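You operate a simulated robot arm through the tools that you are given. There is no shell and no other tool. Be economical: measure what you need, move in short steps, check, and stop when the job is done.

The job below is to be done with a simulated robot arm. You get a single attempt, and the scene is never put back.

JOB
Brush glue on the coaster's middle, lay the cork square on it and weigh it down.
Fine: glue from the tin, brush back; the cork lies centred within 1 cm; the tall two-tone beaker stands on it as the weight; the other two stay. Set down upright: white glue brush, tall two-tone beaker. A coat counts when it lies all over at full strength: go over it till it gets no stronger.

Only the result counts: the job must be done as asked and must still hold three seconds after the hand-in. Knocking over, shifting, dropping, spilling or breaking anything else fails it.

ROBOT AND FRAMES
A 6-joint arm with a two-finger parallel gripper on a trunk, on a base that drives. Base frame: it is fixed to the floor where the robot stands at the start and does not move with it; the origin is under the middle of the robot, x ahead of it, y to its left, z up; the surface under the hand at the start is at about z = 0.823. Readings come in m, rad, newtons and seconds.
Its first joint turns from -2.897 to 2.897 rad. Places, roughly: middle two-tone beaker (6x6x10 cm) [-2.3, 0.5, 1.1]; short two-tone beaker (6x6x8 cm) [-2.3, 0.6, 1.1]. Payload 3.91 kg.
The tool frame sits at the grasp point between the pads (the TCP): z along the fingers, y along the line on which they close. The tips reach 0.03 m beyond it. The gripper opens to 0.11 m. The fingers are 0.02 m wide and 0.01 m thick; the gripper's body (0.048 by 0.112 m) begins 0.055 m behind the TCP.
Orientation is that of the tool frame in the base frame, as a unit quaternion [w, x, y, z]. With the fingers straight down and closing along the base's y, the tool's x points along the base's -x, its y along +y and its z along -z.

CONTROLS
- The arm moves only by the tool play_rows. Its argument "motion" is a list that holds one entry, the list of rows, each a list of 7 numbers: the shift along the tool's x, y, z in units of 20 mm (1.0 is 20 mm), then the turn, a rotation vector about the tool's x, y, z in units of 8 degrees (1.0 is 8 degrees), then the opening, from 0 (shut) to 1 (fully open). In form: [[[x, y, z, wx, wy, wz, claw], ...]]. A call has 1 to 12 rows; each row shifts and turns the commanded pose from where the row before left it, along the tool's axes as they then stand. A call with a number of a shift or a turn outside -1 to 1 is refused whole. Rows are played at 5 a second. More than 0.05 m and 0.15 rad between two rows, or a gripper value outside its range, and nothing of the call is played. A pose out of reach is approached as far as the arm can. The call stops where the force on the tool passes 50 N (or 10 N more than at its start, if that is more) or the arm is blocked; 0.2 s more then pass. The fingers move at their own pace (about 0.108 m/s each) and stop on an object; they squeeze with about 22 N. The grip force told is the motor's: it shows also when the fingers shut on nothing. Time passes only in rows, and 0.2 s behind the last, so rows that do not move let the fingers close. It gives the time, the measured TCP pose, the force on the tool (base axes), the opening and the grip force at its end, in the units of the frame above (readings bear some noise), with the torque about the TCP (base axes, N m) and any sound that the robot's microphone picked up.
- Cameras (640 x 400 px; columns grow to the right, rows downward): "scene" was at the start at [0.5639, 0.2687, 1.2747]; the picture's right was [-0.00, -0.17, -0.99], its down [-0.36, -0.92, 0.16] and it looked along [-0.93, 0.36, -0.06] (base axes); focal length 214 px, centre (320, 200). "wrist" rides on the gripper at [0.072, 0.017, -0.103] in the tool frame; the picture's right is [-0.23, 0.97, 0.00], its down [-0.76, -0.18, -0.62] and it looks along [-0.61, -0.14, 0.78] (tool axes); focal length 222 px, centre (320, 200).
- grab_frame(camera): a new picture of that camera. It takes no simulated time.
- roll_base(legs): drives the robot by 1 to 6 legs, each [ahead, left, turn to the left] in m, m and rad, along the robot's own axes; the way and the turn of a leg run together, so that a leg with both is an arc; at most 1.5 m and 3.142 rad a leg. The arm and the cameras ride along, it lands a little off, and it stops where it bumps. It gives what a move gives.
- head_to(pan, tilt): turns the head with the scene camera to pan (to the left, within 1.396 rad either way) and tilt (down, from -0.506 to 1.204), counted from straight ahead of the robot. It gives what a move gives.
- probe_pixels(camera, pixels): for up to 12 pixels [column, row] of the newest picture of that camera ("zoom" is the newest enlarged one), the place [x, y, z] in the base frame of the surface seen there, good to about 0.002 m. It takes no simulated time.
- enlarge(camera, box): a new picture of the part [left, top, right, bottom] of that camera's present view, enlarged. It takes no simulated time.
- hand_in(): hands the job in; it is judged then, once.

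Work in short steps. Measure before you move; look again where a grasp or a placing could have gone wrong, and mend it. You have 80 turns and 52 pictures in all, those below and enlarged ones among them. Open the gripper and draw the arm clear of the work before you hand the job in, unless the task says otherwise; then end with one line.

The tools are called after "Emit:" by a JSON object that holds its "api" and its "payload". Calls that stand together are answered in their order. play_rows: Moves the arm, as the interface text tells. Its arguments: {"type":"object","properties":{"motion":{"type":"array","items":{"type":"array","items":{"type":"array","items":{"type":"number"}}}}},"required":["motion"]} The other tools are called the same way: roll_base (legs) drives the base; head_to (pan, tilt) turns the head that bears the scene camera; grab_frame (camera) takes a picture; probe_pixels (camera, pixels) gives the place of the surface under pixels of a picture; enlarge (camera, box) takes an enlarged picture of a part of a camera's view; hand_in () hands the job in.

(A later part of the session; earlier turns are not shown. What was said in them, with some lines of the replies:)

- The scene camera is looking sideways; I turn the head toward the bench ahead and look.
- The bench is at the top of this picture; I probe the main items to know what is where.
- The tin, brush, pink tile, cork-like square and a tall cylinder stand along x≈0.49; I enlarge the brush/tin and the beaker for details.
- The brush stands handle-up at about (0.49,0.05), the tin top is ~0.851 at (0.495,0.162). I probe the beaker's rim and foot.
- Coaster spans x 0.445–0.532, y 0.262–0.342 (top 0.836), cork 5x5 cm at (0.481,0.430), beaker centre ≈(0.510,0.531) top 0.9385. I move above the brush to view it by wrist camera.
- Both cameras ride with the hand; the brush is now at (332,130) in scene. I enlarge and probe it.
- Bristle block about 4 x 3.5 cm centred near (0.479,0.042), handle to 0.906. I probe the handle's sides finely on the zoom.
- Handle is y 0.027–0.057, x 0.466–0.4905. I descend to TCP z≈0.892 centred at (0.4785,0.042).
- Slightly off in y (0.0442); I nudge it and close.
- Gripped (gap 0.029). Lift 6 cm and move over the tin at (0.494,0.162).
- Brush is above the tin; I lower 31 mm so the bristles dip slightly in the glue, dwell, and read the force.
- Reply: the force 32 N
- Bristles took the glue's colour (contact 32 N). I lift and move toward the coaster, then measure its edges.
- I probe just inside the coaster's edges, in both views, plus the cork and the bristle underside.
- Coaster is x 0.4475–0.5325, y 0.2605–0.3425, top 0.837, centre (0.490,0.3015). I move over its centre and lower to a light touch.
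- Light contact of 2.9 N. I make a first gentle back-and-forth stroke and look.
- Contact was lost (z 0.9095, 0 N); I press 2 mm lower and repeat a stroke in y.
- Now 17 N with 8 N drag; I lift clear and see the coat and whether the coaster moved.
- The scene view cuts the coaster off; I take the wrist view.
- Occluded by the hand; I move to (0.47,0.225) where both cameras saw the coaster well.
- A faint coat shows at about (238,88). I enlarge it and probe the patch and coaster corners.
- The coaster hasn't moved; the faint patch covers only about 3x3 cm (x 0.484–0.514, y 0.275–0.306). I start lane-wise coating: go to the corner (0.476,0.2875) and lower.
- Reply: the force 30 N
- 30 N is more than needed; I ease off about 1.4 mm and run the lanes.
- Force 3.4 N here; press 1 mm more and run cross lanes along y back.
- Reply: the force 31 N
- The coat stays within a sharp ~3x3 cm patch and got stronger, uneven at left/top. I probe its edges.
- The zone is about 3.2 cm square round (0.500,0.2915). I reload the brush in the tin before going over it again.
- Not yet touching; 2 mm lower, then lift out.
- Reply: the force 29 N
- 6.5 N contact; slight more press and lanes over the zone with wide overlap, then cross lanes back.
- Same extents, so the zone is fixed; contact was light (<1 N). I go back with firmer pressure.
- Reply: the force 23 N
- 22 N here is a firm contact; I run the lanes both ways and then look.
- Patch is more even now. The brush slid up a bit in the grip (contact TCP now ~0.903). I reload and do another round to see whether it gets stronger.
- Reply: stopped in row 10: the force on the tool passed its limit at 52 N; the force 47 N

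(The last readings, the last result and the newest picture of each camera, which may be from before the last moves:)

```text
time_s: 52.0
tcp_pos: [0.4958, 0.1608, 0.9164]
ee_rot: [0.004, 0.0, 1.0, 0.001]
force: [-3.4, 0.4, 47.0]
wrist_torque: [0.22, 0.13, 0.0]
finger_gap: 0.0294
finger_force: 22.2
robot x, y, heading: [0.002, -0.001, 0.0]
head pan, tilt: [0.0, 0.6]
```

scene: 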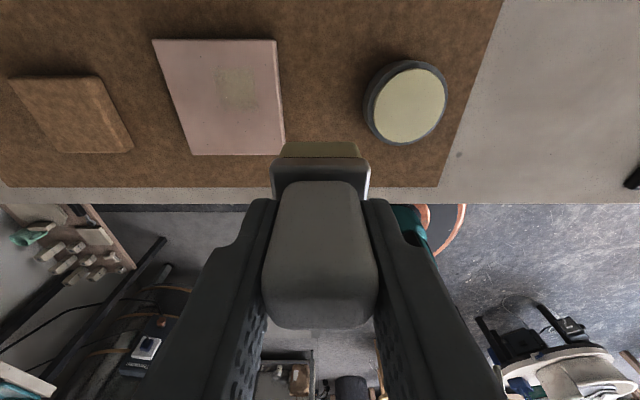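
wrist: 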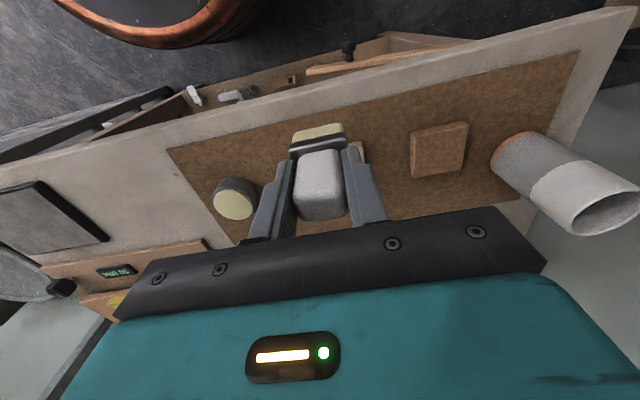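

Loaded (hard contact). Lift and return to the coaster zone's corner, lowering to just above contact (TCP≈0.903).

Emit:
{"api": "play_rows", "payload": {"motion": [[[0, 0, -1, 0, 0, 0, 0], [0, 0, -1, 0, 0, 0, 0], [0, 0.5, -0.5, 0, 0, 0, 0], [0.1, 1, 0, 0, 0, 0, 0], [0.1, 1, 0, 0, 0, 0, 0], [0.1, 1, 0, 0, 0, 0, 0], [0, 1, 0, 0, 0, 0, 0], [0, 1, 0, 0, 0, 0, 0], [0, 0.5, 0, 0, 0, 0, 0], [0, 0, 1, 0, 0, 0, 0], [0, 0, 1, 0, 0, 0, 0], [0, 0, 0.95, 0, 0, 0, 0]]]}}

Emit:
{"api": "play_rows", "payload": {"motion": [[[0, 0, 0.12, 0, 0, 0, 0], [0, 0, 0.1, 0, 0, 0, 0], [0, 0, 0, 0, 0, 0, 0]]]}}

```text
time_s: 54.5
tcp_pos: [0.4909, 0.2831, 0.9074]
ee_rot: [0.002, 0.0, 1.0, 0.0]
force: [0.4, -0.7, -1.8]
wrist_torque: [0.01, -0.02, 0.0]
finger_gap: 0.0294
finger_force: 22.5
robot x, y, heading: [-0.0003, -0.0002, -0.002]
head pan, tilt: [0.0, 0.6]
```

```text
time_s: 55.4
tcp_pos: [0.4911, 0.2815, 0.9026]
ee_rot: [0.002, 0.001, 1.0, 0.001]
force: [-0.1, -0.5, 13.3]
wrist_torque: [-0.09, 0.15, 0.02]
finger_gap: 0.0295
finger_force: 22.2
robot x, y, heading: [-0.0034, -0.0018, 0.005]
head pan, tilt: [0.0, 0.6]
```

13 N contact; I run lanes and cross lanes, then back off and look.

Emit:
{"api": "play_rows", "payload": {"motion": [[[-0.3, 0, 0, 0, 0, 0, 0], [-0.3, 0, 0, 0, 0, 0, 0], [-0.4, 0, 0, 0, 0, 0, 0], [0, 0.5, 0, 0, 0, 0, 0], [0.4, 0, 0, 0, 0, 0, 0], [0.4, 0, 0, 0, 0, 0, 0], [0.4, 0, 0, 0, 0, 0, 0], [0, 0.5, 0, 0, 0, 0, 0], [-0.4, 0, 0, 0, 0, 0, 0], [-0.4, 0, 0, 0, 0, 0, 0], [-0.4, 0, 0, 0, 0, 0, 0]]]}}

Emit:
{"api": "play_rows", "payload": {"motion": [[[0, -0.37, 0, 0, 0, 0, 0], [0, -0.37, 0, 0, 0, 0, 0], [0, -0.36, 0, 0, 0, 0, 0], [0.6, 0, 0, 0, 0, 0, 0], [0, 0.37, 0, 0, 0, 0, 0], [0, 0.37, 0, 0, 0, 0, 0], [0, 0.36, 0, 0, 0, 0, 0], [0.6, 0, 0, 0, 0, 0, 0], [0, -0.37, 0, 0, 0, 0, 0], [0, -0.37, 0, 0, 0, 0, 0], [0, -0.36, 0, 0, 0, 0, 0]]]}}

Emit:
{"api": "play_rows", "payload": {"motion": [[[0, 0, -1, 0, 0, 0, 0], [0, 0, -1, 0, 0, 0, 0], [0.3, -1, -1, 0, 0, 0, 0], [0.3, -1, -0.8, 0, 0, 0, 0], [0.3, -0.7, 0, 0, 0, 0, 0], [0, 0, 0, 0, 0, 0, 0]]]}}

Emit:
{"api": "enlarge", "payload": {"camera": "scene", "box": [140, 20, 300, 170]}}

```text
time_s: 57.1
tcp_pos: [0.4845, 0.2935, 0.9032]
ee_rot: [0.003, 0.001, 1.0, 0.001]
force: [-1.0, -1.2, 13.0]
wrist_torque: [-0.02, 0.2, 0.02]
finger_gap: 0.0295
finger_force: 21.8
robot x, y, heading: [-0.001, -0.0007, -0.001]
head pan, tilt: [0.0, 0.6]
stopped in row 8: the force on the tool passed its limit at 51 N (the readings are from after the stop); the commanded pose is now the measured one
```

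```text
time_s: 59.5
tcp_pos: [0.4598, 0.2705, 0.9019]
ee_rot: [0.002, 0.001, 1.0, 0.001]
force: [-2.2, 15.4, 34.0]
wrist_torque: [1.0, 0.25, 0.03]
finger_gap: 0.0297
finger_force: 21.7
robot x, y, heading: [0.0016, -0.0007, -0.002]
head pan, tilt: [0.0, 0.6]
```

```text
time_s: 60.9
tcp_pos: [0.4426, 0.2181, 0.9775]
ee_rot: [0.002, 0.001, 1.0, 0.0]
force: [0.6, 0.6, 0.0]
wrist_torque: [-0.01, 0.0, 0.03]
finger_gap: 0.0294
finger_force: 21.9
robot x, y, heading: [0.0018, 0.0002, -0.002]
head pan, tilt: [0.0, 0.6]
```

```text
2.67 times, centred on (220, 95) of scene
```

zoom: 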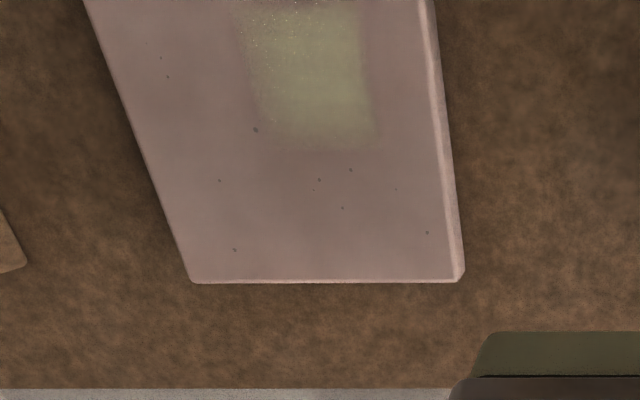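

A stop happened on a 51 N spike and shifted my lanes; I return to the standard viewing pose to check coaster position and coat.

Emit:
{"api": "play_rows", "payload": {"motion": [[[-0.7, 0.2, 0, 0, 0, 0, 0], [-0.65, 0.25, -0.1, 0, 0, 0, 0], [0, 0, 0, 0, 0, 0, 0]]]}}

Emit:
{"api": "enlarge", "payload": {"camera": "scene", "box": [140, 20, 300, 170]}}

Emit:
{"api": "probe_pixels", "payload": {"camera": "zoom", "pixels": [[148, 58], [462, 58], [252, 352], [465, 352], [360, 180]]}}

```text
time_s: 61.7
tcp_pos: [0.4695, 0.2263, 0.9786]
ee_rot: [0.003, 0.001, 1.0, 0.0]
force: [0.3, -0.1, -0.1]
wrist_torque: [0.03, 0.03, -0.01]
finger_gap: 0.0292
finger_force: 21.6
robot x, y, heading: [0.0032, 0.0011, 0.003]
head pan, tilt: [0.0, 0.6]
```

```text
2.67 times, centred on (220, 95) of scene
```

zoom: 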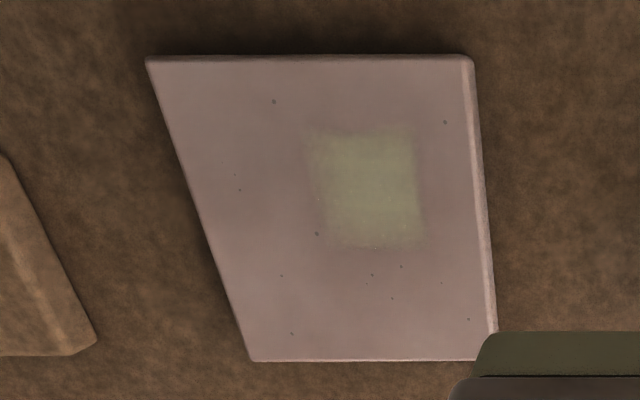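

```text
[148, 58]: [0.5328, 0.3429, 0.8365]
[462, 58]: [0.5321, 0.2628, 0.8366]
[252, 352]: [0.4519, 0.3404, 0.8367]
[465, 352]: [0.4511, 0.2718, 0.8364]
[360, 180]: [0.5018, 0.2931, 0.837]
```

Coaster has not moved. I take a tighter enlargement of the patch as a reference.

Emit:
{"api": "enlarge", "payload": {"camera": "scene", "box": [200, 55, 272, 125]}}

```text
5.71 times, centred on (236, 90) of scene
```

zoom: 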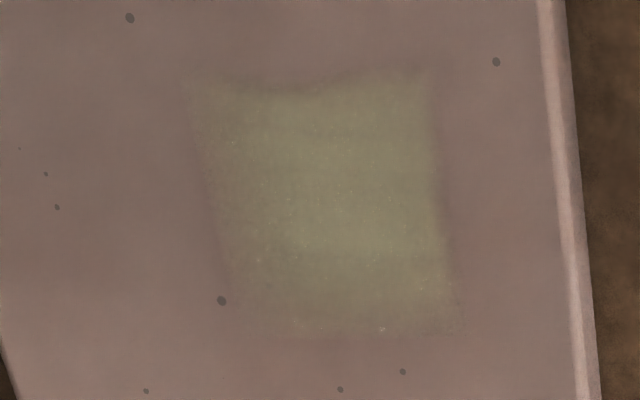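

I do another round with softer contact: approach the zone's corner.

Emit:
{"api": "play_rows", "payload": {"motion": [[[-0.3, 0.9, 0, 0, 0, 0, 0], [-0.3, 0.9, 0, 0, 0, 0, 0], [-0.32, 0.83, 0, 0, 0, 0, 0], [0, 0, 1, 0, 0, 0, 0], [0, 0, 1, 0, 0, 0, 0], [0, 0, 1, 0, 0, 0, 0], [0, 0, 0.65, 0, 0, 0, 0], [0, 0, 0.05, 0, 0, 0, 0], [0, 0, 0, 0, 0, 0, 0]]]}}

```text
time_s: 63.7
tcp_pos: [0.4881, 0.2795, 0.905]
ee_rot: [0.003, 0.001, 1.0, 0.0]
force: [0.2, -0.2, -0.9]
wrist_torque: [-0.01, 0.01, -0.04]
finger_gap: 0.0293
finger_force: 21.7
robot x, y, heading: [0.0014, 0.0013, 0.002]
head pan, tilt: [0.0, 0.6]
```

Emit:
{"api": "play_rows", "payload": {"motion": [[[0, 0, 0.11, 0, 0, 0, 0], [-0.6, 0, 0, 0, 0, 0, 0], [-0.6, 0, 0, 0, 0, 0, 0], [0, 0.6, 0, 0, 0, 0, 0], [0.6, 0, 0, 0, 0, 0, 0], [0.6, 0, 0, 0, 0, 0, 0], [0, 0.6, 0, 0, 0, 0, 0], [-0.6, 0, 0, 0, 0, 0, 0], [-0.6, 0, 0, 0, 0, 0, 0]]]}}

```text
time_s: 65.7
tcp_pos: [0.5125, 0.303, 0.9029]
ee_rot: [0.002, 0.002, 1.0, 0.0]
force: [-1.2, 0.1, 0.9]
wrist_torque: [0.03, 0.01, 0.0]
finger_gap: 0.0291
finger_force: 21.6
robot x, y, heading: [0.0028, -0.0019, 0.007]
head pan, tilt: [0.0, 0.6]
```

Just touching; I press 0.8 mm further and run the cross lanes.

Emit:
{"api": "play_rows", "payload": {"motion": [[[0, 0, 0.04, 0, 0, 0, 0], [0, -0.6, 0, 0, 0, 0, 0], [0, -0.6, 0, 0, 0, 0, 0], [0.6, 0, 0, 0, 0, 0, 0], [0, 0.6, 0, 0, 0, 0, 0], [0, 0.6, 0, 0, 0, 0, 0], [0.6, 0, 0, 0, 0, 0, 0], [0, -0.6, 0, 0, 0, 0, 0], [0, -0.6, 0, 0, 0, 0, 0], [-0.5, 0.5, 0, 0, 0, 0, 0], [-0.5, 0.5, 0, 0, 0, 0, 0], [0, 0, 0, 0, 0, 0, 0]]]}}

```text
time_s: 68.3
tcp_pos: [0.5096, 0.2994, 0.9017]
ee_rot: [0.003, 0.0, 1.0, 0.0]
force: [-1.4, -2.5, 8.4]
wrist_torque: [-0.22, 0.15, 0.03]
finger_gap: 0.0297
finger_force: 22.0
robot x, y, heading: [0.0013, -0.0037, -0.004]
head pan, tilt: [0.0, 0.6]
```

Contact was good. Back to the viewing pose to compare.

Emit:
{"api": "play_rows", "payload": {"motion": [[[0, 0, -1, 0, 0, 0, 0], [0, 0, -1, 0, 0, 0, 0], [0.5, -0.95, -1, 0, 0, 0, 0], [0.5, -0.95, -0.82, 0, 0, 0, 0], [0.5, -0.95, 0, 0, 0, 0, 0], [0.5, -0.8, 0, 0, 0, 0, 0], [0, 0, 0, 0, 0, 0, 0]]]}}

Emit:
{"api": "enlarge", "payload": {"camera": "scene", "box": [200, 55, 272, 125]}}

```text
time_s: 69.9
tcp_pos: [0.4689, 0.2239, 0.9805]
ee_rot: [0.003, 0.001, 1.0, 0.0]
force: [0.3, 0.9, -0.4]
wrist_torque: [-0.01, 0.01, -0.01]
finger_gap: 0.0291
finger_force: 21.6
robot x, y, heading: [-0.0005, -0.0002, 0.002]
head pan, tilt: [0.0, 0.6]
```

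```text
5.71 times, centred on (236, 90) of scene
```

zoom: 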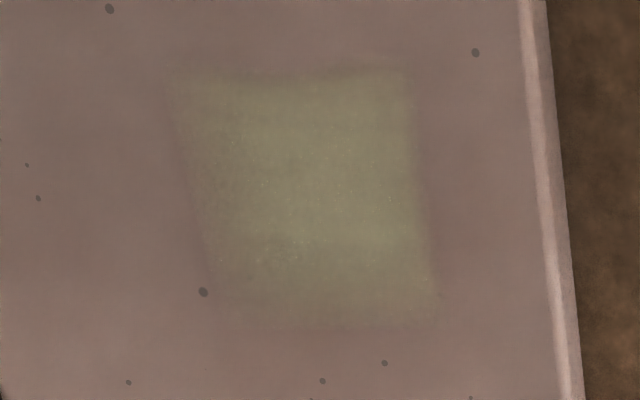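

Centre is unchanged in strength, top edge filled; left/bottom edges are slightly weaker. I reload once more for a last, wider round.

Emit:
{"api": "play_rows", "payload": {"motion": [[[-0.4, -1, 0, 0, 0, 0, 0], [-0.4, -1, 0, 0, 0, 0, 0], [-0.45, -1, 0, 0, 0, 0, 0], [0, -0.15, 0.5, 0, 0, 0, 0], [0, 0, 0.8, 0, 0, 0, 0], [0, 0, 0.8, 0, 0, 0, 0], [0, 0, 0.7, 0, 0, 0, 0], [0, 0, 0.25, 0, 0, 0, 0], [0, 0, 0.05, 0, 0, 0, 0], [0, 0, 0, 0, 0, 0, 0]]]}}

```text
time_s: 72.1
tcp_pos: [0.4933, 0.1627, 0.9175]
ee_rot: [0.003, 0.002, 1.0, 0.0]
force: [0.2, 0.7, -0.2]
wrist_torque: [0.0, 0.0, -0.01]
finger_gap: 0.0294
finger_force: 22.1
robot x, y, heading: [-0.0035, -0.0013, 0.001]
head pan, tilt: [0.0, 0.6]
```

Emit:
{"api": "play_rows", "payload": {"motion": [[[0, 0, 0.06, 0, 0, 0, 0], [0, 0, 0.05, 0, 0, 0, 0], [0, 0, 0, 0, 0, 0, 0]]]}}

Emit:
{"api": "play_rows", "payload": {"motion": [[[0, 0, -1, 0, 0, 0, 0], [0, 0, -1, 0, 0, 0, 0], [0, 0.5, -0.5, 0, 0, 0, 0], [0.1, 1, 0, 0, 0, 0, 0], [0.1, 1, 0, 0, 0, 0, 0], [0.1, 1, 0, 0, 0, 0, 0], [0.1, 1, 0, 0, 0, 0, 0], [0, 1, 0, 0, 0, 0, 0], [0, 0.27, 0, 0, 0, 0, 0], [0, 0, 1, 0, 0, 0, 0], [0, 0, 1, 0, 0, 0, 0], [0, 0, 1, 0, 0, 0, 0]]]}}

Emit:
{"api": "play_rows", "payload": {"motion": [[[0, 0, 0.1, 0, 0, 0, 0], [0, 0, 0.02, 0, 0, 0, 0], [0, 0, 0, 0, 0, 0, 0]]]}}

```text
time_s: 72.9
tcp_pos: [0.4924, 0.1629, 0.9161]
ee_rot: [0.004, 0.001, 1.0, 0.001]
force: [2.6, -5.0, 32.0]
wrist_torque: [-0.22, 0.12, 0.02]
finger_gap: 0.0295
finger_force: 22.7
robot x, y, heading: [-0.0013, 0.0027, -0.001]
head pan, tilt: [0.0, 0.6]
```

```text
time_s: 75.5
tcp_pos: [0.4846, 0.28, 0.9047]
ee_rot: [0.003, 0.001, 1.0, 0.0]
force: [-0.3, -0.4, -0.2]
wrist_torque: [0.02, -0.02, 0.01]
finger_gap: 0.0296
finger_force: 22.5
robot x, y, heading: [0.0004, 0.003, -0.001]
head pan, tilt: [0.0, 0.6]
```

```text
time_s: 76.3
tcp_pos: [0.4844, 0.2806, 0.9031]
ee_rot: [0.003, 0.0, 1.0, 0.0]
force: [1.1, 0.5, 1.2]
wrist_torque: [0.03, 0.0, 0.01]
finger_gap: 0.0295
finger_force: 21.5
robot x, y, heading: [-0.0005, -0.002, -0.003]
head pan, tilt: [0.0, 0.6]
```

Just touching; a little more pressure and wide lanes (30 mm), then cross lanes after the check.

Emit:
{"api": "play_rows", "payload": {"motion": [[[0, 0, 0.04, 0, 0, 0, 0], [-0.75, 0, 0, 0, 0, 0, 0], [-0.75, 0, 0, 0, 0, 0, 0], [0, 0.7, 0, 0, 0, 0, 0], [0.75, 0, 0, 0, 0, 0, 0], [0.75, 0, 0, 0, 0, 0, 0], [0, 0.7, 0, 0, 0, 0, 0], [-0.75, 0, 0, 0, 0, 0, 0], [-0.75, 0, 0, 0, 0, 0, 0]]]}}

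```text
time_s: 78.3
tcp_pos: [0.5146, 0.3058, 0.9018]
ee_rot: [0.003, 0.0, 1.0, 0.001]
force: [-14.3, 3.1, 30.9]
wrist_torque: [0.29, 0.98, 0.0]
finger_gap: 0.0293
finger_force: 21.7
robot x, y, heading: [-0.0013, -0.0, 0.002]
head pan, tilt: [0.0, 0.6]
```

31 N, so I ease 0.4 mm and run the cross lanes.

Emit:
{"api": "play_rows", "payload": {"motion": [[[0, 0, -0.02, 0, 0, 0, 0], [0, -0.7, 0, 0, 0, 0, 0], [0, -0.7, 0, 0, 0, 0, 0], [0.75, 0, 0, 0, 0, 0, 0], [0, 0.7, 0, 0, 0, 0, 0], [0, 0.7, 0, 0, 0, 0, 0], [0.75, 0, 0, 0, 0, 0, 0], [0, -0.7, 0, 0, 0, 0, 0], [0, -0.7, 0, 0, 0, 0, 0], [-0.6, 0.5, 0, 0, 0, 0, 0], [-0.2, 0.3, 0, 0, 0, 0, 0], [0, 0, 0, 0, 0, 0, 0]]]}}

Emit:
{"api": "play_rows", "payload": {"motion": [[[0, 0, -1, 0, 0, 0, 0], [0, 0, -1, 0, 0, 0, 0], [0.4, -0.95, -1, 0, 0, 0, 0], [0.4, -0.95, -0.82, 0, 0, 0, 0], [0.4, -0.95, 0, 0, 0, 0, 0], [0.4, -0.6, 0, 0, 0, 0, 0], [0, 0, 0, 0, 0, 0, 0]]]}}

Emit:
{"api": "enlarge", "payload": {"camera": "scene", "box": [200, 55, 272, 125]}}

```text
time_s: 80.9
tcp_pos: [0.5011, 0.2941, 0.9032]
ee_rot: [0.003, 0.002, 1.0, 0.0]
force: [-3.7, -5.9, 13.1]
wrist_torque: [-0.39, 0.15, 0.0]
finger_gap: 0.0294
finger_force: 22.5
robot x, y, heading: [-0.0021, 0.0005, -0.001]
head pan, tilt: [0.0, 0.6]
```

```text
time_s: 82.5
tcp_pos: [0.468, 0.2258, 0.9782]
ee_rot: [0.003, 0.001, 1.0, 0.001]
force: [-0.4, -1.0, -0.5]
wrist_torque: [0.02, 0.03, 0.04]
finger_gap: 0.0294
finger_force: 21.8
robot x, y, heading: [-0.0014, 0.0014, 0.001]
head pan, tilt: [0.0, 0.6]
```

```text
5.71 times, centred on (236, 90) of scene
```

zoom: 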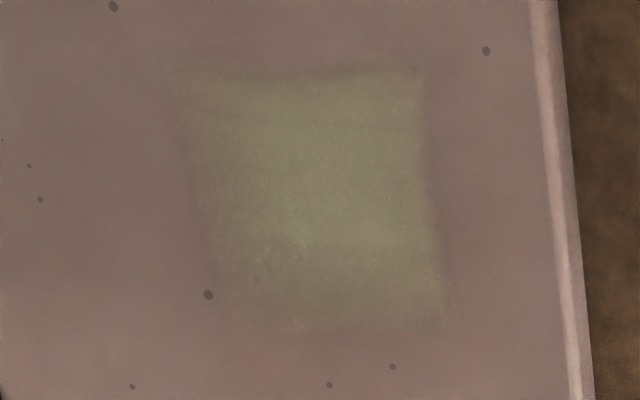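

No stronger than before: the coat is full. I bring the brush back to its place at (0.478,0.043).

Emit:
{"api": "play_rows", "payload": {"motion": [[[-0.07, -1, 0, 0, 0, 0, 0], [-0.05, -1, 0, 0, 0, 0, 0], [-0.05, -1, 0, 0, 0, 0, 0], [-0.05, -1, 0, 0, 0, 0, 0], [-0.05, -1, 0, 0, 0, 0, 0], [-0.05, -1, 0, 0, 0, 0, 0], [-0.05, -1, 0, 0, 0, 0, 0], [-0.05, -1, 0, 0, 0, 0, 0], [-0.05, -1, 0, 0, 0, 0, 0], [0, -0.14, 0, 0, 0, 0, 0], [0, 0, 1, 0, 0, 0, 0], [0, 0, 1, 0, 0, 0, 0]]]}}

Emit:
{"api": "play_rows", "payload": {"motion": [[[0, 0, 1, 0, 0, 0, 0], [0, 0, 1, 0, 0, 0, 0], [0, 0, 0.4, 0, 0, 0, 0], [0, 0, 0, 0, 0, 0, 0]]]}}

```text
time_s: 85.1
tcp_pos: [0.477, 0.0428, 0.9387]
ee_rot: [0.002, 0.0, 1.0, 0.0]
force: [-0.4, 0.3, -1.1]
wrist_torque: [-0.01, -0.02, 0.0]
finger_gap: 0.0296
finger_force: 22.3
robot x, y, heading: [-0.0024, -0.0007, -0.0]
head pan, tilt: [0.0, 0.6]
```

```text
time_s: 86.1
tcp_pos: [0.479, 0.0427, 0.8905]
ee_rot: [0.002, 0.001, 1.0, 0.0]
force: [-0.3, 0.0, -0.2]
wrist_torque: [-0.01, -0.01, 0.0]
finger_gap: 0.0295
finger_force: 21.9
robot x, y, heading: [-0.0007, -0.0001, 0.003]
head pan, tilt: [0.0, 0.6]
```

Not yet in contact at 0.8905; I lower in small steps.

Emit:
{"api": "play_rows", "payload": {"motion": [[[0, 0, 0.1, 0, 0, 0, 0], [0, 0, 0.08, 0, 0, 0, 0], [0, 0, 0.04, 0, 0, 0, 0], [0, 0, 0, 0, 0, 0, 0]]]}}

```text
time_s: 87.1
tcp_pos: [0.4777, 0.0427, 0.886]
ee_rot: [0.003, 0.0, 1.0, -0.001]
force: [-0.4, 0.4, -0.6]
wrist_torque: [0.0, 0.0, 0.0]
finger_gap: 0.0293
finger_force: 21.5
robot x, y, heading: [0.0021, 0.0023, 0.002]
head pan, tilt: [0.0, 0.6]
```

Emit:
{"api": "play_rows", "payload": {"motion": [[[0, 0, 0.05, 0, 0, 0, 0], [0, 0, 0.05, 0, 0, 0, 0], [0, 0, 0, 0, 0, 0, 0]]]}}

```text
time_s: 87.9
tcp_pos: [0.4792, 0.0429, 0.8855]
ee_rot: [0.003, 0.001, 1.0, -0.001]
force: [2.4, -2.9, 17.8]
wrist_torque: [-0.19, -0.07, -0.03]
finger_gap: 0.0294
finger_force: 21.1
robot x, y, heading: [0.0027, -0.0011, -0.005]
head pan, tilt: [0.0, 0.6]
```

The brush stands on the table (18 N). I open in place, then rise straight up and look.

Emit:
{"api": "play_rows", "payload": {"motion": [[[0, 0, -0.03, 0, 0, 0, 0.1], [0, 0, 0, 0, 0, 0, 0.4], [0, 0, 0, 0, 0, 0, 0.7], [0, 0, 0, 0, 0, 0, 0.7], [0, 0, -0.5, 0, 0, 0, 0.7], [0, 0, -1, 0, 0, 0, 0.7], [0, 0, -1, 0, 0, 0, 0.7], [0, 0, -1, 0, 0, 0, 0.7], [0, 0, -1, 0, 0, 0, 0.7], [0, 0, -1, 0, 0, 0, 0.7], [0, 0, -1, 0, 0, 0, 0.7]]]}}

Emit:
{"api": "grab_frame", "payload": {"camera": "scene"}}

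```text
time_s: 90.3
tcp_pos: [0.4777, 0.0441, 1.0164]
ee_rot: [0.002, 0.001, 1.0, 0.0]
force: [-1.0, -0.1, -0.5]
wrist_torque: [0.02, -0.02, -0.01]
finger_gap: 0.0769
finger_force: 0.2
robot x, y, heading: [-0.0006, 0.0019, -0.0]
head pan, tilt: [0.0, 0.6]
```

```text
19 pictures are left
```

scene: 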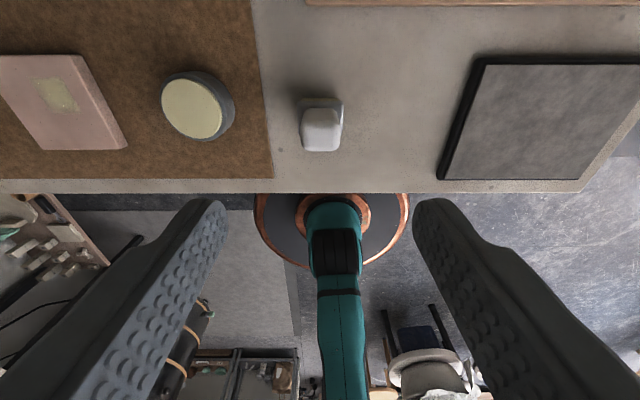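

Brush stands upright. I drive the hand over to the cork at (0.480,0.430).

Emit:
{"api": "play_rows", "payload": {"motion": [[[0, 1, 0, 0, 0, 0, 0.8], [0, 1, 0, 0, 0, 0, 0.8], [0, 1, 0, 0, 0, 0, 0.8], [0, 1, 0, 0, 0, 0, 0.8], [0, 1, 0, 0, 0, 0, 0.8], [0, 1, 0, 0, 0, 0, 0.8], [0, 1, 0, 0, 0, 0, 0.8], [0, 1, 0, 0, 0, 0, 0.8], [0, 1, 0, 0, 0, 0, 0.8], [0, 1, 0, 0, 0, 0, 0.8]]]}}

Emit:
{"api": "play_rows", "payload": {"motion": [[[0, 1, 0, 0, 0, 0, 0.8], [0, 1, 0, 0, 0, 0, 0.8], [0, 1, 0, 0, 0, 0, 0.8], [0, 1, 0, 0, 0, 0, 0.8], [0, 1, 0, 0, 0, 0, 0.8], [0, 1, 0, 0, 0, 0, 0.8], [0, 1, 0, 0, 0, 0, 0.8], [0, 1, 0, 0, 0, 0, 0.8], [0, 1, 0, 0, 0, 0, 0.8], [0, 0.3, 0, 0, 0, 0, 0.8], [0, 0, 0, 0, 0, 0, 0.8]]]}}

Emit:
{"api": "enlarge", "payload": {"camera": "scene", "box": [240, 50, 400, 150]}}

```text
time_s: 92.5
tcp_pos: [0.479, 0.2431, 1.0148]
ee_rot: [0.002, 0.001, 1.0, 0.0]
force: [-0.8, -0.2, 0.4]
wrist_torque: [-0.01, -0.06, 0.03]
finger_gap: 0.0878
finger_force: 0.0
robot x, y, heading: [0.0007, -0.0009, -0.006]
head pan, tilt: [0.0, 0.6]
```

```text
time_s: 94.9
tcp_pos: [0.4793, 0.4277, 1.0142]
ee_rot: [0.003, 0.001, 1.0, 0.0]
force: [0.3, 0.2, -0.3]
wrist_torque: [-0.02, -0.01, -0.04]
finger_gap: 0.0883
finger_force: 0.0
robot x, y, heading: [0.0011, 0.0026, -0.002]
head pan, tilt: [0.0, 0.6]
```

```text
4.00 times, centred on (320, 100) of scene
```

zoom: 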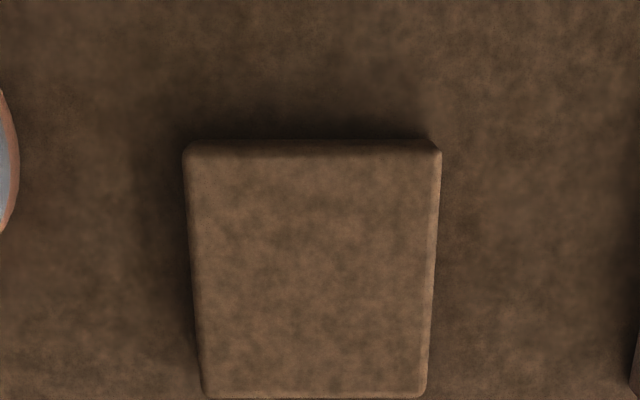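

The cork is axis-aligned; I probe its edges.

Emit:
{"api": "probe_pixels", "payload": {"camera": "zoom", "pixels": [[192, 200], [430, 200], [310, 158], [310, 390], [200, 160], [425, 160], [206, 385], [422, 385], [200, 300], [426, 300]]}}

```text
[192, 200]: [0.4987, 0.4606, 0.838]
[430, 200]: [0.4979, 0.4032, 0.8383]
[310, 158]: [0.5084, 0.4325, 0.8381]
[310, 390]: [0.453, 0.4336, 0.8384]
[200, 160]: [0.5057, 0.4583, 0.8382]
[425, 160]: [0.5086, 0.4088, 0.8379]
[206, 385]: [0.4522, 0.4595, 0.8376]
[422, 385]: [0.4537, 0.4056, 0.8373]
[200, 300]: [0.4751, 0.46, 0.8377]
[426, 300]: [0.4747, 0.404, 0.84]
```

Cork centre (0.4805,0.432), ~6 cm wide, top 0.838. I descend to TCP z≈0.856.

Emit:
{"api": "play_rows", "payload": {"motion": [[[-0.06, 0.2, 0.9, 0, 0, 0, 0.8], [0, 0, 1, 0, 0, 0, 0.8], [0, 0, 1, 0, 0, 0, 0.8], [0, 0, 1, 0, 0, 0, 0.8], [0, 0, 1, 0, 0, 0, 0.8], [0, 0, 1, 0, 0, 0, 0.8], [0, 0, 1, 0, 0, 0, 0.8], [0, 0, 0.6, 0, 0, 0, 0.8], [0, 0, 0.3, 0, 0, 0, 0.8], [0, 0, 0, 0, 0, 0, 0.8]]]}}

```text
time_s: 97.1
tcp_pos: [0.4796, 0.4309, 0.8599]
ee_rot: [0.003, 0.001, 1.0, 0.0]
force: [0.6, -0.7, -0.3]
wrist_torque: [0.04, 0.0, 0.01]
finger_gap: 0.0883
finger_force: 0.0
robot x, y, heading: [0.0035, 0.0011, 0.001]
head pan, tilt: [0.0, 0.6]
```

At 0.860; 3 mm further down and close.

Emit:
{"api": "play_rows", "payload": {"motion": [[[0, 0, 0.15, 0, 0, 0, 0.8], [0, 0.05, 0, 0, 0, 0, 0.8], [0, 0, 0, 0, 0, 0, 0.55], [0, 0, 0, 0, 0, 0, 0.4], [0, 0, 0, 0, 0, 0, 0.4], [0, 0, 0, 0, 0, 0, 0.4]]]}}

```text
time_s: 98.5
tcp_pos: [0.4801, 0.4331, 0.8562]
ee_rot: [0.003, 0.001, 1.0, 0.0]
force: [-0.2, 1.0, 0.3]
wrist_torque: [-0.02, -0.01, -0.03]
finger_gap: 0.0588
finger_force: 22.2
robot x, y, heading: [0.0001, -0.0013, 0.001]
head pan, tilt: [0.0, 0.6]
```

Cork gripped (gap 0.0588). Lift 5 cm and move over the coaster, to about (0.493,0.298), then lower to just above contact.

Emit:
{"api": "play_rows", "payload": {"motion": [[[0, 0, -1, 0, 0, 0, 0.4], [0, 0, -1, 0, 0, 0, 0.4], [0, 0, -0.5, 0, 0, 0, 0.4], [-0.1, -1, 0, 0, 0, 0, 0.4], [-0.1, -1, 0, 0, 0, 0, 0.4], [-0.1, -1, 0, 0, 0, 0, 0.4], [-0.1, -1, 0, 0, 0, 0, 0.4], [-0.1, -1, 0, 0, 0, 0, 0.4], [-0.1, -1, 0, 0, 0, 0, 0.4], [-0.05, -0.73, 0, 0, 0, 0, 0.4], [0, 0, 0.7, 0, 0, 0, 0.4], [0, 0, 0, 0, 0, 0, 0.4]]]}}

Emit:
{"api": "grab_frame", "payload": {"camera": "wrist"}}

```text
time_s: 101.1
tcp_pos: [0.4928, 0.2989, 0.8904]
ee_rot: [0.003, 0.002, 1.0, 0.0]
force: [-0.2, -0.3, 0.5]
wrist_torque: [0.0, 0.04, 0.01]
finger_gap: 0.0586
finger_force: 22.1
robot x, y, heading: [-0.0009, -0.0008, -0.002]
head pan, tilt: [0.0, 0.6]
```

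```text
17 pictures are left
```

wrist: 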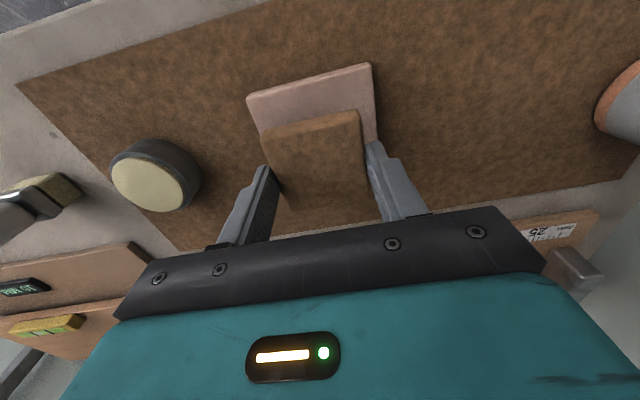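

Cork is over the coaster. I lower to contact in small steps.

Emit:
{"api": "play_rows", "payload": {"motion": [[[0, 0, 0.5, 0, 0, 0, 0.4], [0, 0, 0.3, 0, 0, 0, 0.4], [0, 0, 0.1, 0, 0, 0, 0.4], [0, 0, 0, 0, 0, 0, 0.4]]]}}

```text
time_s: 102.1
tcp_pos: [0.4928, 0.2989, 0.8738]
ee_rot: [0.003, 0.0, 1.0, 0.0]
force: [0.0, -0.9, -0.4]
wrist_torque: [-0.01, -0.02, -0.02]
finger_gap: 0.0588
finger_force: 22.2
robot x, y, heading: [0.002, -0.0007, 0.001]
head pan, tilt: [0.0, 0.6]
```

Emit:
{"api": "play_rows", "payload": {"motion": [[[0, 0, 0.08, 0, 0, 0, 0.4], [0, 0, 0.06, 0, 0, 0, 0.4], [0, 0, 0.04, 0, 0, 0, 0.4], [0, 0, 0, 0, 0, 0, 0.4]]]}}

```text
time_s: 103.1
tcp_pos: [0.4918, 0.2983, 0.8701]
ee_rot: [0.003, 0.001, 1.0, 0.001]
force: [-0.5, 0.0, 0.1]
wrist_torque: [-0.03, 0.01, 0.01]
finger_gap: 0.0588
finger_force: 22.3
robot x, y, heading: [0.0006, 0.0008, -0.001]
head pan, tilt: [0.0, 0.6]
```

Emit:
{"api": "play_rows", "payload": {"motion": [[[0, 0, 0.05, 0, 0, 0, 0.4], [0, 0, 0.05, 0, 0, 0, 0.4], [0, 0, 0, 0, 0, 0, 0.4]]]}}

```text
time_s: 103.9
tcp_pos: [0.4926, 0.2994, 0.8681]
ee_rot: [0.002, 0.001, 1.0, 0.001]
force: [1.7, -1.1, 20.5]
wrist_torque: [-0.07, -0.06, 0.0]
finger_gap: 0.0585
finger_force: 21.8
robot x, y, heading: [0.0047, -0.0014, 0.0]
head pan, tilt: [0.0, 0.6]
```

Contact at 20 N. I release and rise straight up.

Emit:
{"api": "play_rows", "payload": {"motion": [[[0, 0, -0.03, 0, 0, 0, 0.55], [0, 0, 0, 0, 0, 0, 0.7], [0, 0, 0, 0, 0, 0, 0.8], [0, 0, 0, 0, 0, 0, 0.8], [0, 0, -1, 0, 0, 0, 0.8], [0, 0, -1, 0, 0, 0, 0.8], [0, 0, -1, 0, 0, 0, 0.8], [0, 0, -1, 0, 0, 0, 0.8], [0, 0, -1, 0, 0, 0, 0.8], [0, 0, -1, 0, 0, 0, 0.8], [0, 0, -1, 0, 0, 0, 0.8], [0, 0, -1, 0, 0, 0, 0.8]]]}}

Emit:
{"api": "grab_frame", "payload": {"camera": "scene"}}

```text
time_s: 106.5
tcp_pos: [0.4919, 0.2978, 1.028]
ee_rot: [0.002, 0.0, 1.0, 0.0]
force: [-0.2, -0.4, 0.9]
wrist_torque: [-0.02, -0.03, -0.01]
finger_gap: 0.0882
finger_force: 0.0
robot x, y, heading: [0.0044, -0.0005, 0.001]
head pan, tilt: [0.0, 0.6]
```

```text
16 pictures are left
```

scene: 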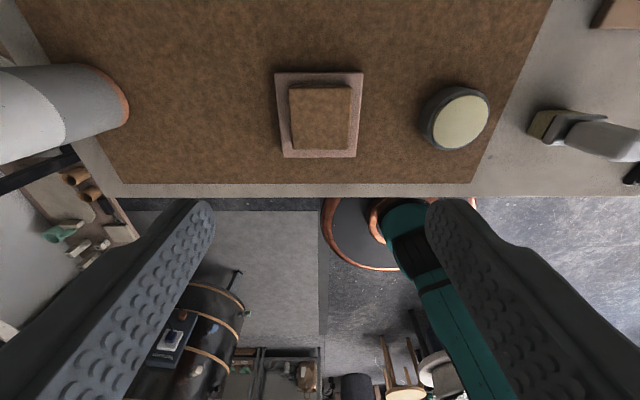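

Cork lies on the coaster. I probe cork and coaster edges and the brush's top height.

Emit:
{"api": "enlarge", "payload": {"camera": "scene", "box": [260, 60, 380, 170]}}

Emit:
{"api": "probe_pixels", "payload": {"camera": "zoom", "pixels": [[175, 120], [425, 120], [195, 320], [395, 320], [130, 70], [455, 70], [145, 345], [415, 345], [300, 110], [300, 335], [300, 60], [300, 358]]}}

Emit:
{"api": "probe_pixels", "payload": {"camera": "scene", "pixels": [[625, 140], [590, 125], [545, 125], [600, 150]]}}

```text
3.64 times, centred on (320, 115) of scene
```

zoom: 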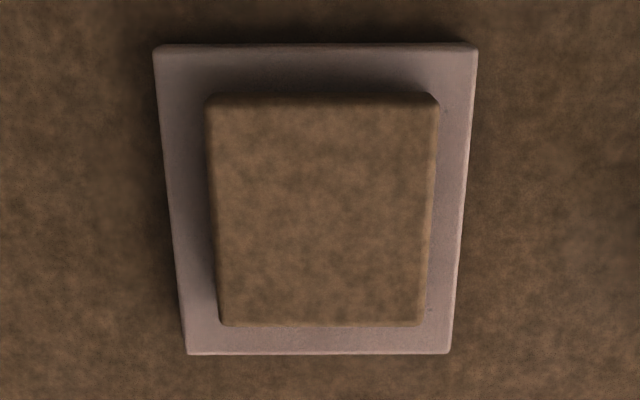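

```text
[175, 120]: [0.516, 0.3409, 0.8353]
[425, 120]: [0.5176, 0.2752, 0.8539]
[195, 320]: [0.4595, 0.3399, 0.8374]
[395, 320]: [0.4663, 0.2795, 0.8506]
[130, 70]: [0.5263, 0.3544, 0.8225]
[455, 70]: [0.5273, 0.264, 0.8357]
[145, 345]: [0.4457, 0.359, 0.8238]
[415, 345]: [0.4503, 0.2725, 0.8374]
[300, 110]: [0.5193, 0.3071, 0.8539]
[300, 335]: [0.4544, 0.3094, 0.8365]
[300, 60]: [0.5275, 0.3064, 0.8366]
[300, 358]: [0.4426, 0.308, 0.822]
```

```text
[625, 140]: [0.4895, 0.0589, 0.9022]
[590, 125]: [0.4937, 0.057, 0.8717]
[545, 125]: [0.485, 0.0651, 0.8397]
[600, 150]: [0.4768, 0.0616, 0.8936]
```

Brush stands upright (top ~0.904); cork centre ≈(0.493,0.299), top 0.854. Now over to the beaker at (0.510,0.530) with open gripper.

Emit:
{"api": "play_rows", "payload": {"motion": [[[-0.1, 1, 0, 0, 0, 0, 1], [-0.1, 1, 0, 0, 0, 0, 1], [-0.1, 1, 0, 0, 0, 0, 1], [-0.1, 1, 0, 0, 0, 0, 1], [-0.1, 1, 0, 0, 0, 0, 1], [-0.1, 1, 0, 0, 0, 0, 1], [-0.1, 1, 0, 0, 0, 0, 1], [-0.1, 1, 0, 0, 0, 0, 1], [-0.1, 1, 0, 0, 0, 0, 1], [0, 1, 0, 0, 0, 0, 1], [0, 1, 0, 0, 0, 0, 1], [0, 0.6, 0, 0, 0, 0, 1]]]}}

Emit:
{"api": "grab_frame", "payload": {"camera": "scene"}}

```text
time_s: 109.1
tcp_pos: [0.5107, 0.5312, 1.0293]
ee_rot: [0.003, 0.002, 1.0, 0.0]
force: [0.6, -0.4, 0.2]
wrist_torque: [-0.02, -0.02, 0.0]
finger_gap: 0.11
finger_force: 0.0
robot x, y, heading: [-0.0007, -0.0004, 0.003]
head pan, tilt: [0.0, 0.6]
```

```text
14 pictures are left
```

scene: 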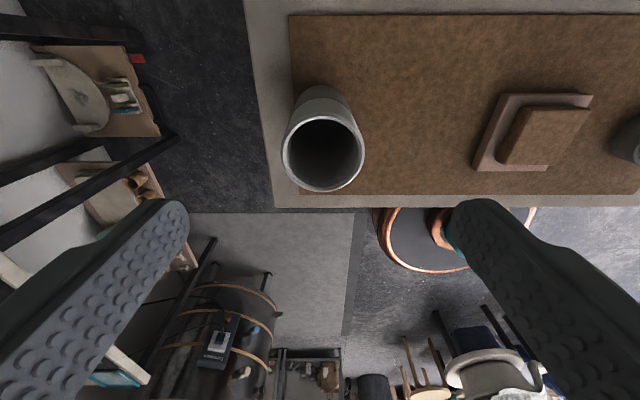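

Emit:
{"api": "probe_pixels", "payload": {"camera": "scene", "pixels": [[285, 153], [362, 153], [323, 119], [323, 188], [285, 160], [363, 160]]}}

```text
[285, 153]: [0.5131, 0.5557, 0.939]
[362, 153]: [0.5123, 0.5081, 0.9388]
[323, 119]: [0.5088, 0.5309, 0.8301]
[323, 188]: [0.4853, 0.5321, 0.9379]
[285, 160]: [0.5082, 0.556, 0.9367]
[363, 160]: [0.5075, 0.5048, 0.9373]
```

Beaker centre ≈(0.511,0.531), matching the TCP. Descend to z≈0.905 and close.

Emit:
{"api": "play_rows", "payload": {"motion": [[[0, 0, 0.9, 0, 0, 0, 1], [0, 0, 0.9, 0, 0, 0, 1], [0, 0, 0.9, 0, 0, 0, 1], [0, 0, 0.9, 0, 0, 0, 1], [0, 0, 0.9, 0, 0, 0, 1], [0, 0, 0.9, 0, 0, 0, 1], [0, 0, 0.8, 0, 0, 0, 1], [0, 0, 0, 0, 0, 0, 1]]]}}

Emit:
{"api": "play_rows", "payload": {"motion": [[[0, 0, 0, 0, 0, 0, 0.7], [0, 0, 0, 0, 0, 0, 0.4], [0, 0, 0, 0, 0, 0, 0.3], [0, 0, 0, 0, 0, 0, 0.3], [0, 0, 0, 0, 0, 0, 0.3]]]}}

```text
time_s: 110.9
tcp_pos: [0.5104, 0.5321, 0.9042]
ee_rot: [0.002, 0.0, 1.0, 0.0]
force: [-0.5, 0.2, -0.4]
wrist_torque: [0.02, 0.03, 0.01]
finger_gap: 0.1098
finger_force: 0.1
robot x, y, heading: [-0.0015, 0.0006, 0.003]
head pan, tilt: [0.0, 0.6]
```

```text
time_s: 112.1
tcp_pos: [0.512, 0.5312, 0.9045]
ee_rot: [0.004, 0.0, 1.0, 0.0]
force: [0.6, -3.1, 0.9]
wrist_torque: [-0.08, -0.02, -0.03]
finger_gap: 0.0572
finger_force: 21.8
robot x, y, heading: [0.0022, 0.003, -0.001]
head pan, tilt: [0.0, 0.6]
```

Gripped (gap 0.057). Lift 8 cm, then carry to the cork.

Emit:
{"api": "play_rows", "payload": {"motion": [[[0, 0, -0.5, 0, 0, 0, 0.3], [0, 0, -0.9, 0, 0, 0, 0.3], [0, 0, -0.9, 0, 0, 0, 0.3], [0, 0, -0.9, 0, 0, 0, 0.3], [0, 0, -0.8, 0, 0, 0, 0.3], [0, 0, 0, 0, 0, 0, 0.3]]]}}

Emit:
{"api": "play_rows", "payload": {"motion": [[[0.08, -0.97, 0, 0, 0, 0, 0.3], [0.08, -0.97, 0, 0, 0, 0, 0.3], [0.08, -0.97, 0, 0, 0, 0, 0.3], [0.08, -0.97, 0, 0, 0, 0, 0.3], [0.08, -0.97, 0, 0, 0, 0, 0.3], [0.08, -0.97, 0, 0, 0, 0, 0.3], [0.08, -0.97, 0, 0, 0, 0, 0.3], [0.08, -0.97, 0, 0, 0, 0, 0.3], [0.08, -0.97, 0, 0, 0, 0, 0.3], [0.08, -0.97, 0, 0, 0, 0, 0.3], [0.08, -0.97, 0, 0, 0, 0, 0.3], [0.04, -0.96, 0, 0, 0, 0, 0.3]]]}}

Emit:
{"api": "grab_frame", "payload": {"camera": "wrist"}}

```text
time_s: 113.5
tcp_pos: [0.5122, 0.5306, 0.9857]
ee_rot: [0.003, 0.001, 1.0, 0.0]
force: [0.4, -0.5, -2.3]
wrist_torque: [0.0, 0.0, 0.0]
finger_gap: 0.0573
finger_force: 22.2
robot x, y, heading: [0.0016, 0.0013, 0.005]
head pan, tilt: [0.0, 0.6]
```

```text
time_s: 116.1
tcp_pos: [0.4904, 0.2982, 0.9849]
ee_rot: [0.003, 0.0, 1.0, 0.0]
force: [0.3, 0.4, -2.8]
wrist_torque: [0.0, 0.0, -0.01]
finger_gap: 0.0576
finger_force: 21.7
robot x, y, heading: [0.0035, -0.0021, 0.002]
head pan, tilt: [0.0, 0.6]
```

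```text
13 pictures are left
```

wrist: 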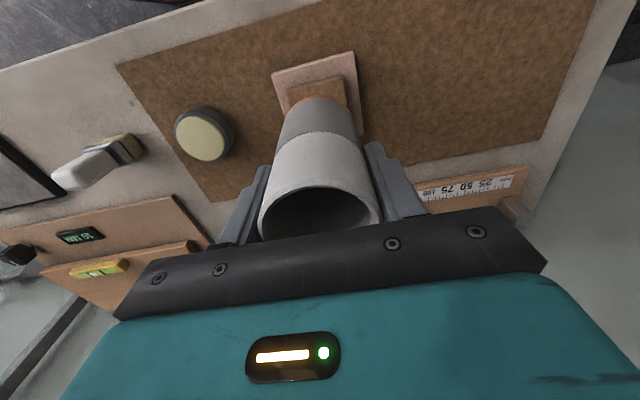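

Beaker is over the cork. I lower to just above contact (TCP≈0.94), then creep.

Emit:
{"api": "play_rows", "payload": {"motion": [[[-0.1, 0, 0.6, 0, 0, 0, 0.3], [0, 0, 0.6, 0, 0, 0, 0.3], [0, 0, 0.6, 0, 0, 0, 0.3], [0, 0, 0.4, 0, 0, 0, 0.3], [0, 0, 0, 0, 0, 0, 0.3]]]}}

Emit:
{"api": "play_rows", "payload": {"motion": [[[0, 0, 0.08, 0, 0, 0, 0.3], [0, 0, 0.06, 0, 0, 0, 0.3], [0, 0, 0, 0, 0, 0, 0.3]]]}}

```text
time_s: 117.3
tcp_pos: [0.4934, 0.2988, 0.9419]
ee_rot: [0.002, 0.002, 1.0, 0.001]
force: [-0.4, 0.3, -2.0]
wrist_torque: [-0.01, 0.0, -0.02]
finger_gap: 0.0575
finger_force: 21.5
robot x, y, heading: [-0.0013, -0.001, -0.004]
head pan, tilt: [0.0, 0.6]
```

```text
time_s: 118.1
tcp_pos: [0.4948, 0.2972, 0.9376]
ee_rot: [0.003, 0.001, 1.0, 0.0]
force: [-0.2, -0.3, -3.1]
wrist_torque: [0.01, -0.02, 0.01]
finger_gap: 0.0574
finger_force: 21.6
robot x, y, heading: [-0.0006, 0.0029, -0.005]
head pan, tilt: [0.0, 0.6]
```

Emit:
{"api": "play_rows", "payload": {"motion": [[[0, 0, 0.05, 0, 0, 0, 0.3], [0, 0, 0.05, 0, 0, 0, 0.3], [0, 0, 0, 0, 0, 0, 0.3]]]}}

```text
time_s: 118.9
tcp_pos: [0.4944, 0.2977, 0.936]
ee_rot: [0.003, 0.002, 1.0, 0.0]
force: [-0.1, -0.3, -2.1]
wrist_torque: [0.02, 0.01, 0.0]
finger_gap: 0.0576
finger_force: 22.1
robot x, y, heading: [0.0007, 0.003, 0.001]
head pan, tilt: [0.0, 0.6]
```

Emit:
{"api": "play_rows", "payload": {"motion": [[[0, 0, 0.05, 0, 0, 0, 0.3], [0, 0, 0.05, 0, 0, 0, 0.3], [0, 0, 0, 0, 0, 0, 0.3]]]}}

```text
time_s: 119.7
tcp_pos: [0.4941, 0.2983, 0.9347]
ee_rot: [0.003, 0.001, 1.0, 0.0]
force: [0.2, -0.3, -2.0]
wrist_torque: [-0.03, 0.0, 0.03]
finger_gap: 0.0571
finger_force: 22.0
robot x, y, heading: [0.0023, -0.0011, -0.001]
head pan, tilt: [0.0, 0.6]
```

Emit:
{"api": "play_rows", "payload": {"motion": [[[0, 0, 0.05, 0, 0, 0, 0.3], [0, 0, 0.05, 0, 0, 0, 0.3], [0, 0, 0, 0, 0, 0, 0.3]]]}}

```text
time_s: 120.5
tcp_pos: [0.4952, 0.2997, 0.9323]
ee_rot: [0.003, 0.001, 1.0, 0.001]
force: [0.6, 0.9, 19.6]
wrist_torque: [-0.03, -0.02, -0.01]
finger_gap: 0.0574
finger_force: 21.8
robot x, y, heading: [-0.0034, -0.0006, -0.002]
head pan, tilt: [0.0, 0.6]
```

Contact (≈20 N). I ease slightly, release slowly and rise straight up.

Emit:
{"api": "play_rows", "payload": {"motion": [[[0, 0, -0.04, 0, 0, 0, 0.3], [0, 0, 0, 0, 0, 0, 0.55], [0, 0, 0, 0, 0, 0, 0.8], [0, 0, 0, 0, 0, 0, 1], [0, 0, 0, 0, 0, 0, 1], [0, 0, -0.8, 0, 0, 0, 1], [0, 0, -1, 0, 0, 0, 1], [0, 0, -1, 0, 0, 0, 1], [0, 0, -1, 0, 0, 0, 1], [0, 0, -1, 0, 0, 0, 1], [0, 0, -1, 0, 0, 0, 1], [0, 0, -1, 0, 0, 0, 1]]]}}

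Emit:
{"api": "grab_frame", "payload": {"camera": "wrist"}}

Emit:
{"api": "grab_frame", "payload": {"camera": "scene"}}

```text
time_s: 123.1
tcp_pos: [0.4944, 0.2987, 1.0701]
ee_rot: [0.003, 0.002, 1.0, 0.0]
force: [0.1, 0.1, 0.1]
wrist_torque: [-0.01, 0.0, 0.0]
finger_gap: 0.1098
finger_force: 0.0
robot x, y, heading: [0.0, -0.0014, 0.001]
head pan, tilt: [0.0, 0.6]
```

```text
12 pictures are left
```

wrist: 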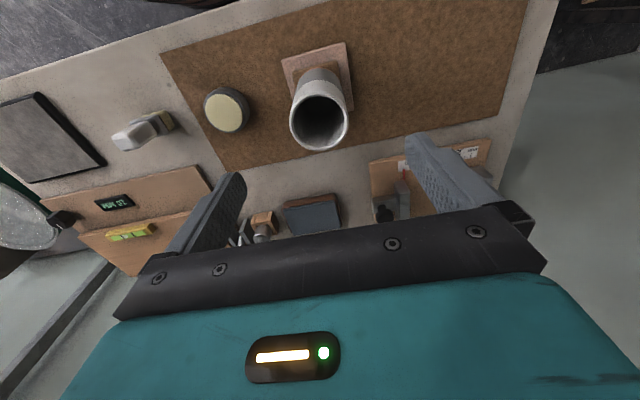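

```text
11 pictures are left
```

scene: 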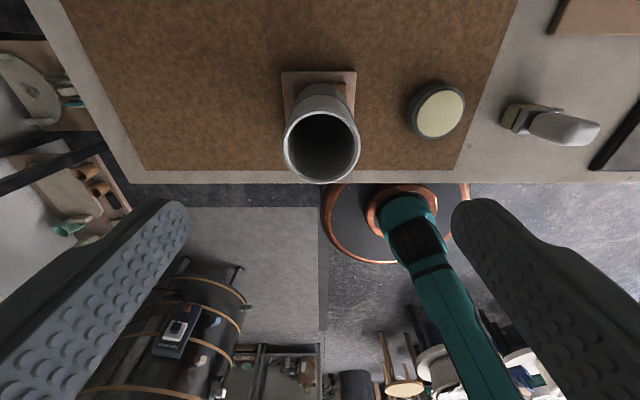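

The beaker stands on the cork. I check its rim level and the coaster/cork position by probing.

Emit:
{"api": "probe_pixels", "payload": {"camera": "scene", "pixels": [[286, 148], [358, 148], [322, 182], [290, 130], [284, 75], [353, 75], [345, 90], [590, 132], [515, 118], [437, 110]]}}

Emit:
{"api": "probe_pixels", "payload": {"camera": "wrist", "pixels": [[284, 62], [344, 45], [293, 72], [340, 62], [351, 108], [296, 120], [345, 115], [320, 148], [125, 140], [170, 120]]}}

```text
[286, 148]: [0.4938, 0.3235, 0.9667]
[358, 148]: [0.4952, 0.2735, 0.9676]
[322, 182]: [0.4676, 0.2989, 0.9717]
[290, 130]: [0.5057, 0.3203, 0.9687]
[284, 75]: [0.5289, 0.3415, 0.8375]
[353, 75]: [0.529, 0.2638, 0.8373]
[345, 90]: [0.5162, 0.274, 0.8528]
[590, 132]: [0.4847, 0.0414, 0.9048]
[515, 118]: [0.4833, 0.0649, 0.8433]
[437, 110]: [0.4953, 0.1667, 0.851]
```

```text
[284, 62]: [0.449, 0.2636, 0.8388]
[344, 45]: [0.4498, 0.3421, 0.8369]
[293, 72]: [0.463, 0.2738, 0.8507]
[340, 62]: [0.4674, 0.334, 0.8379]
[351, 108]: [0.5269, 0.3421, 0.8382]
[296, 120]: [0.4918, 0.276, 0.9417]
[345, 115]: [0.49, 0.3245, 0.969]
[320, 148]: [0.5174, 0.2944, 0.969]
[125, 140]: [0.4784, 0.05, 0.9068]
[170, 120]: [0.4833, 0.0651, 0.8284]
```

Everything stands level: beaker on (0.494,0.299), coaster unmoved, brush upright at its place. I raise the arm clear, then hand in.

Emit:
{"api": "play_rows", "payload": {"motion": [[[0, 0, -1, 0, 0, 0, 1], [0, 0, -1, 0, 0, 0, 1], [0, 0, -1, 0, 0, 0, 1], [0, 0, -1, 0, 0, 0, 1], [0, 0, 0, 0, 0, 0, 1]]]}}

Emit:
{"api": "hand_in", "payload": {}}

```text
time_s: 124.3
tcp_pos: [0.4938, 0.2958, 1.1488]
ee_rot: [0.002, 0.001, 1.0, 0.0]
force: [0.5, 0.5, -0.4]
wrist_torque: [0.0, 0.0, -0.02]
finger_gap: 0.11
finger_force: 0.1
robot x, y, heading: [0.0034, 0.0, 0.002]
head pan, tilt: [0.0, 0.6]
```

```text
The job is handed in.
```

I handed the job in: the glue is on, the cork is about 4 mm off the coaster's centre with the tall beaker standing level on it, the brush is back upright, and the other two beakers were left alone; the glue only took on a 3 cm patch about 1.4 cm off the coaster's centre, so I set the cork slightly toward that patch.
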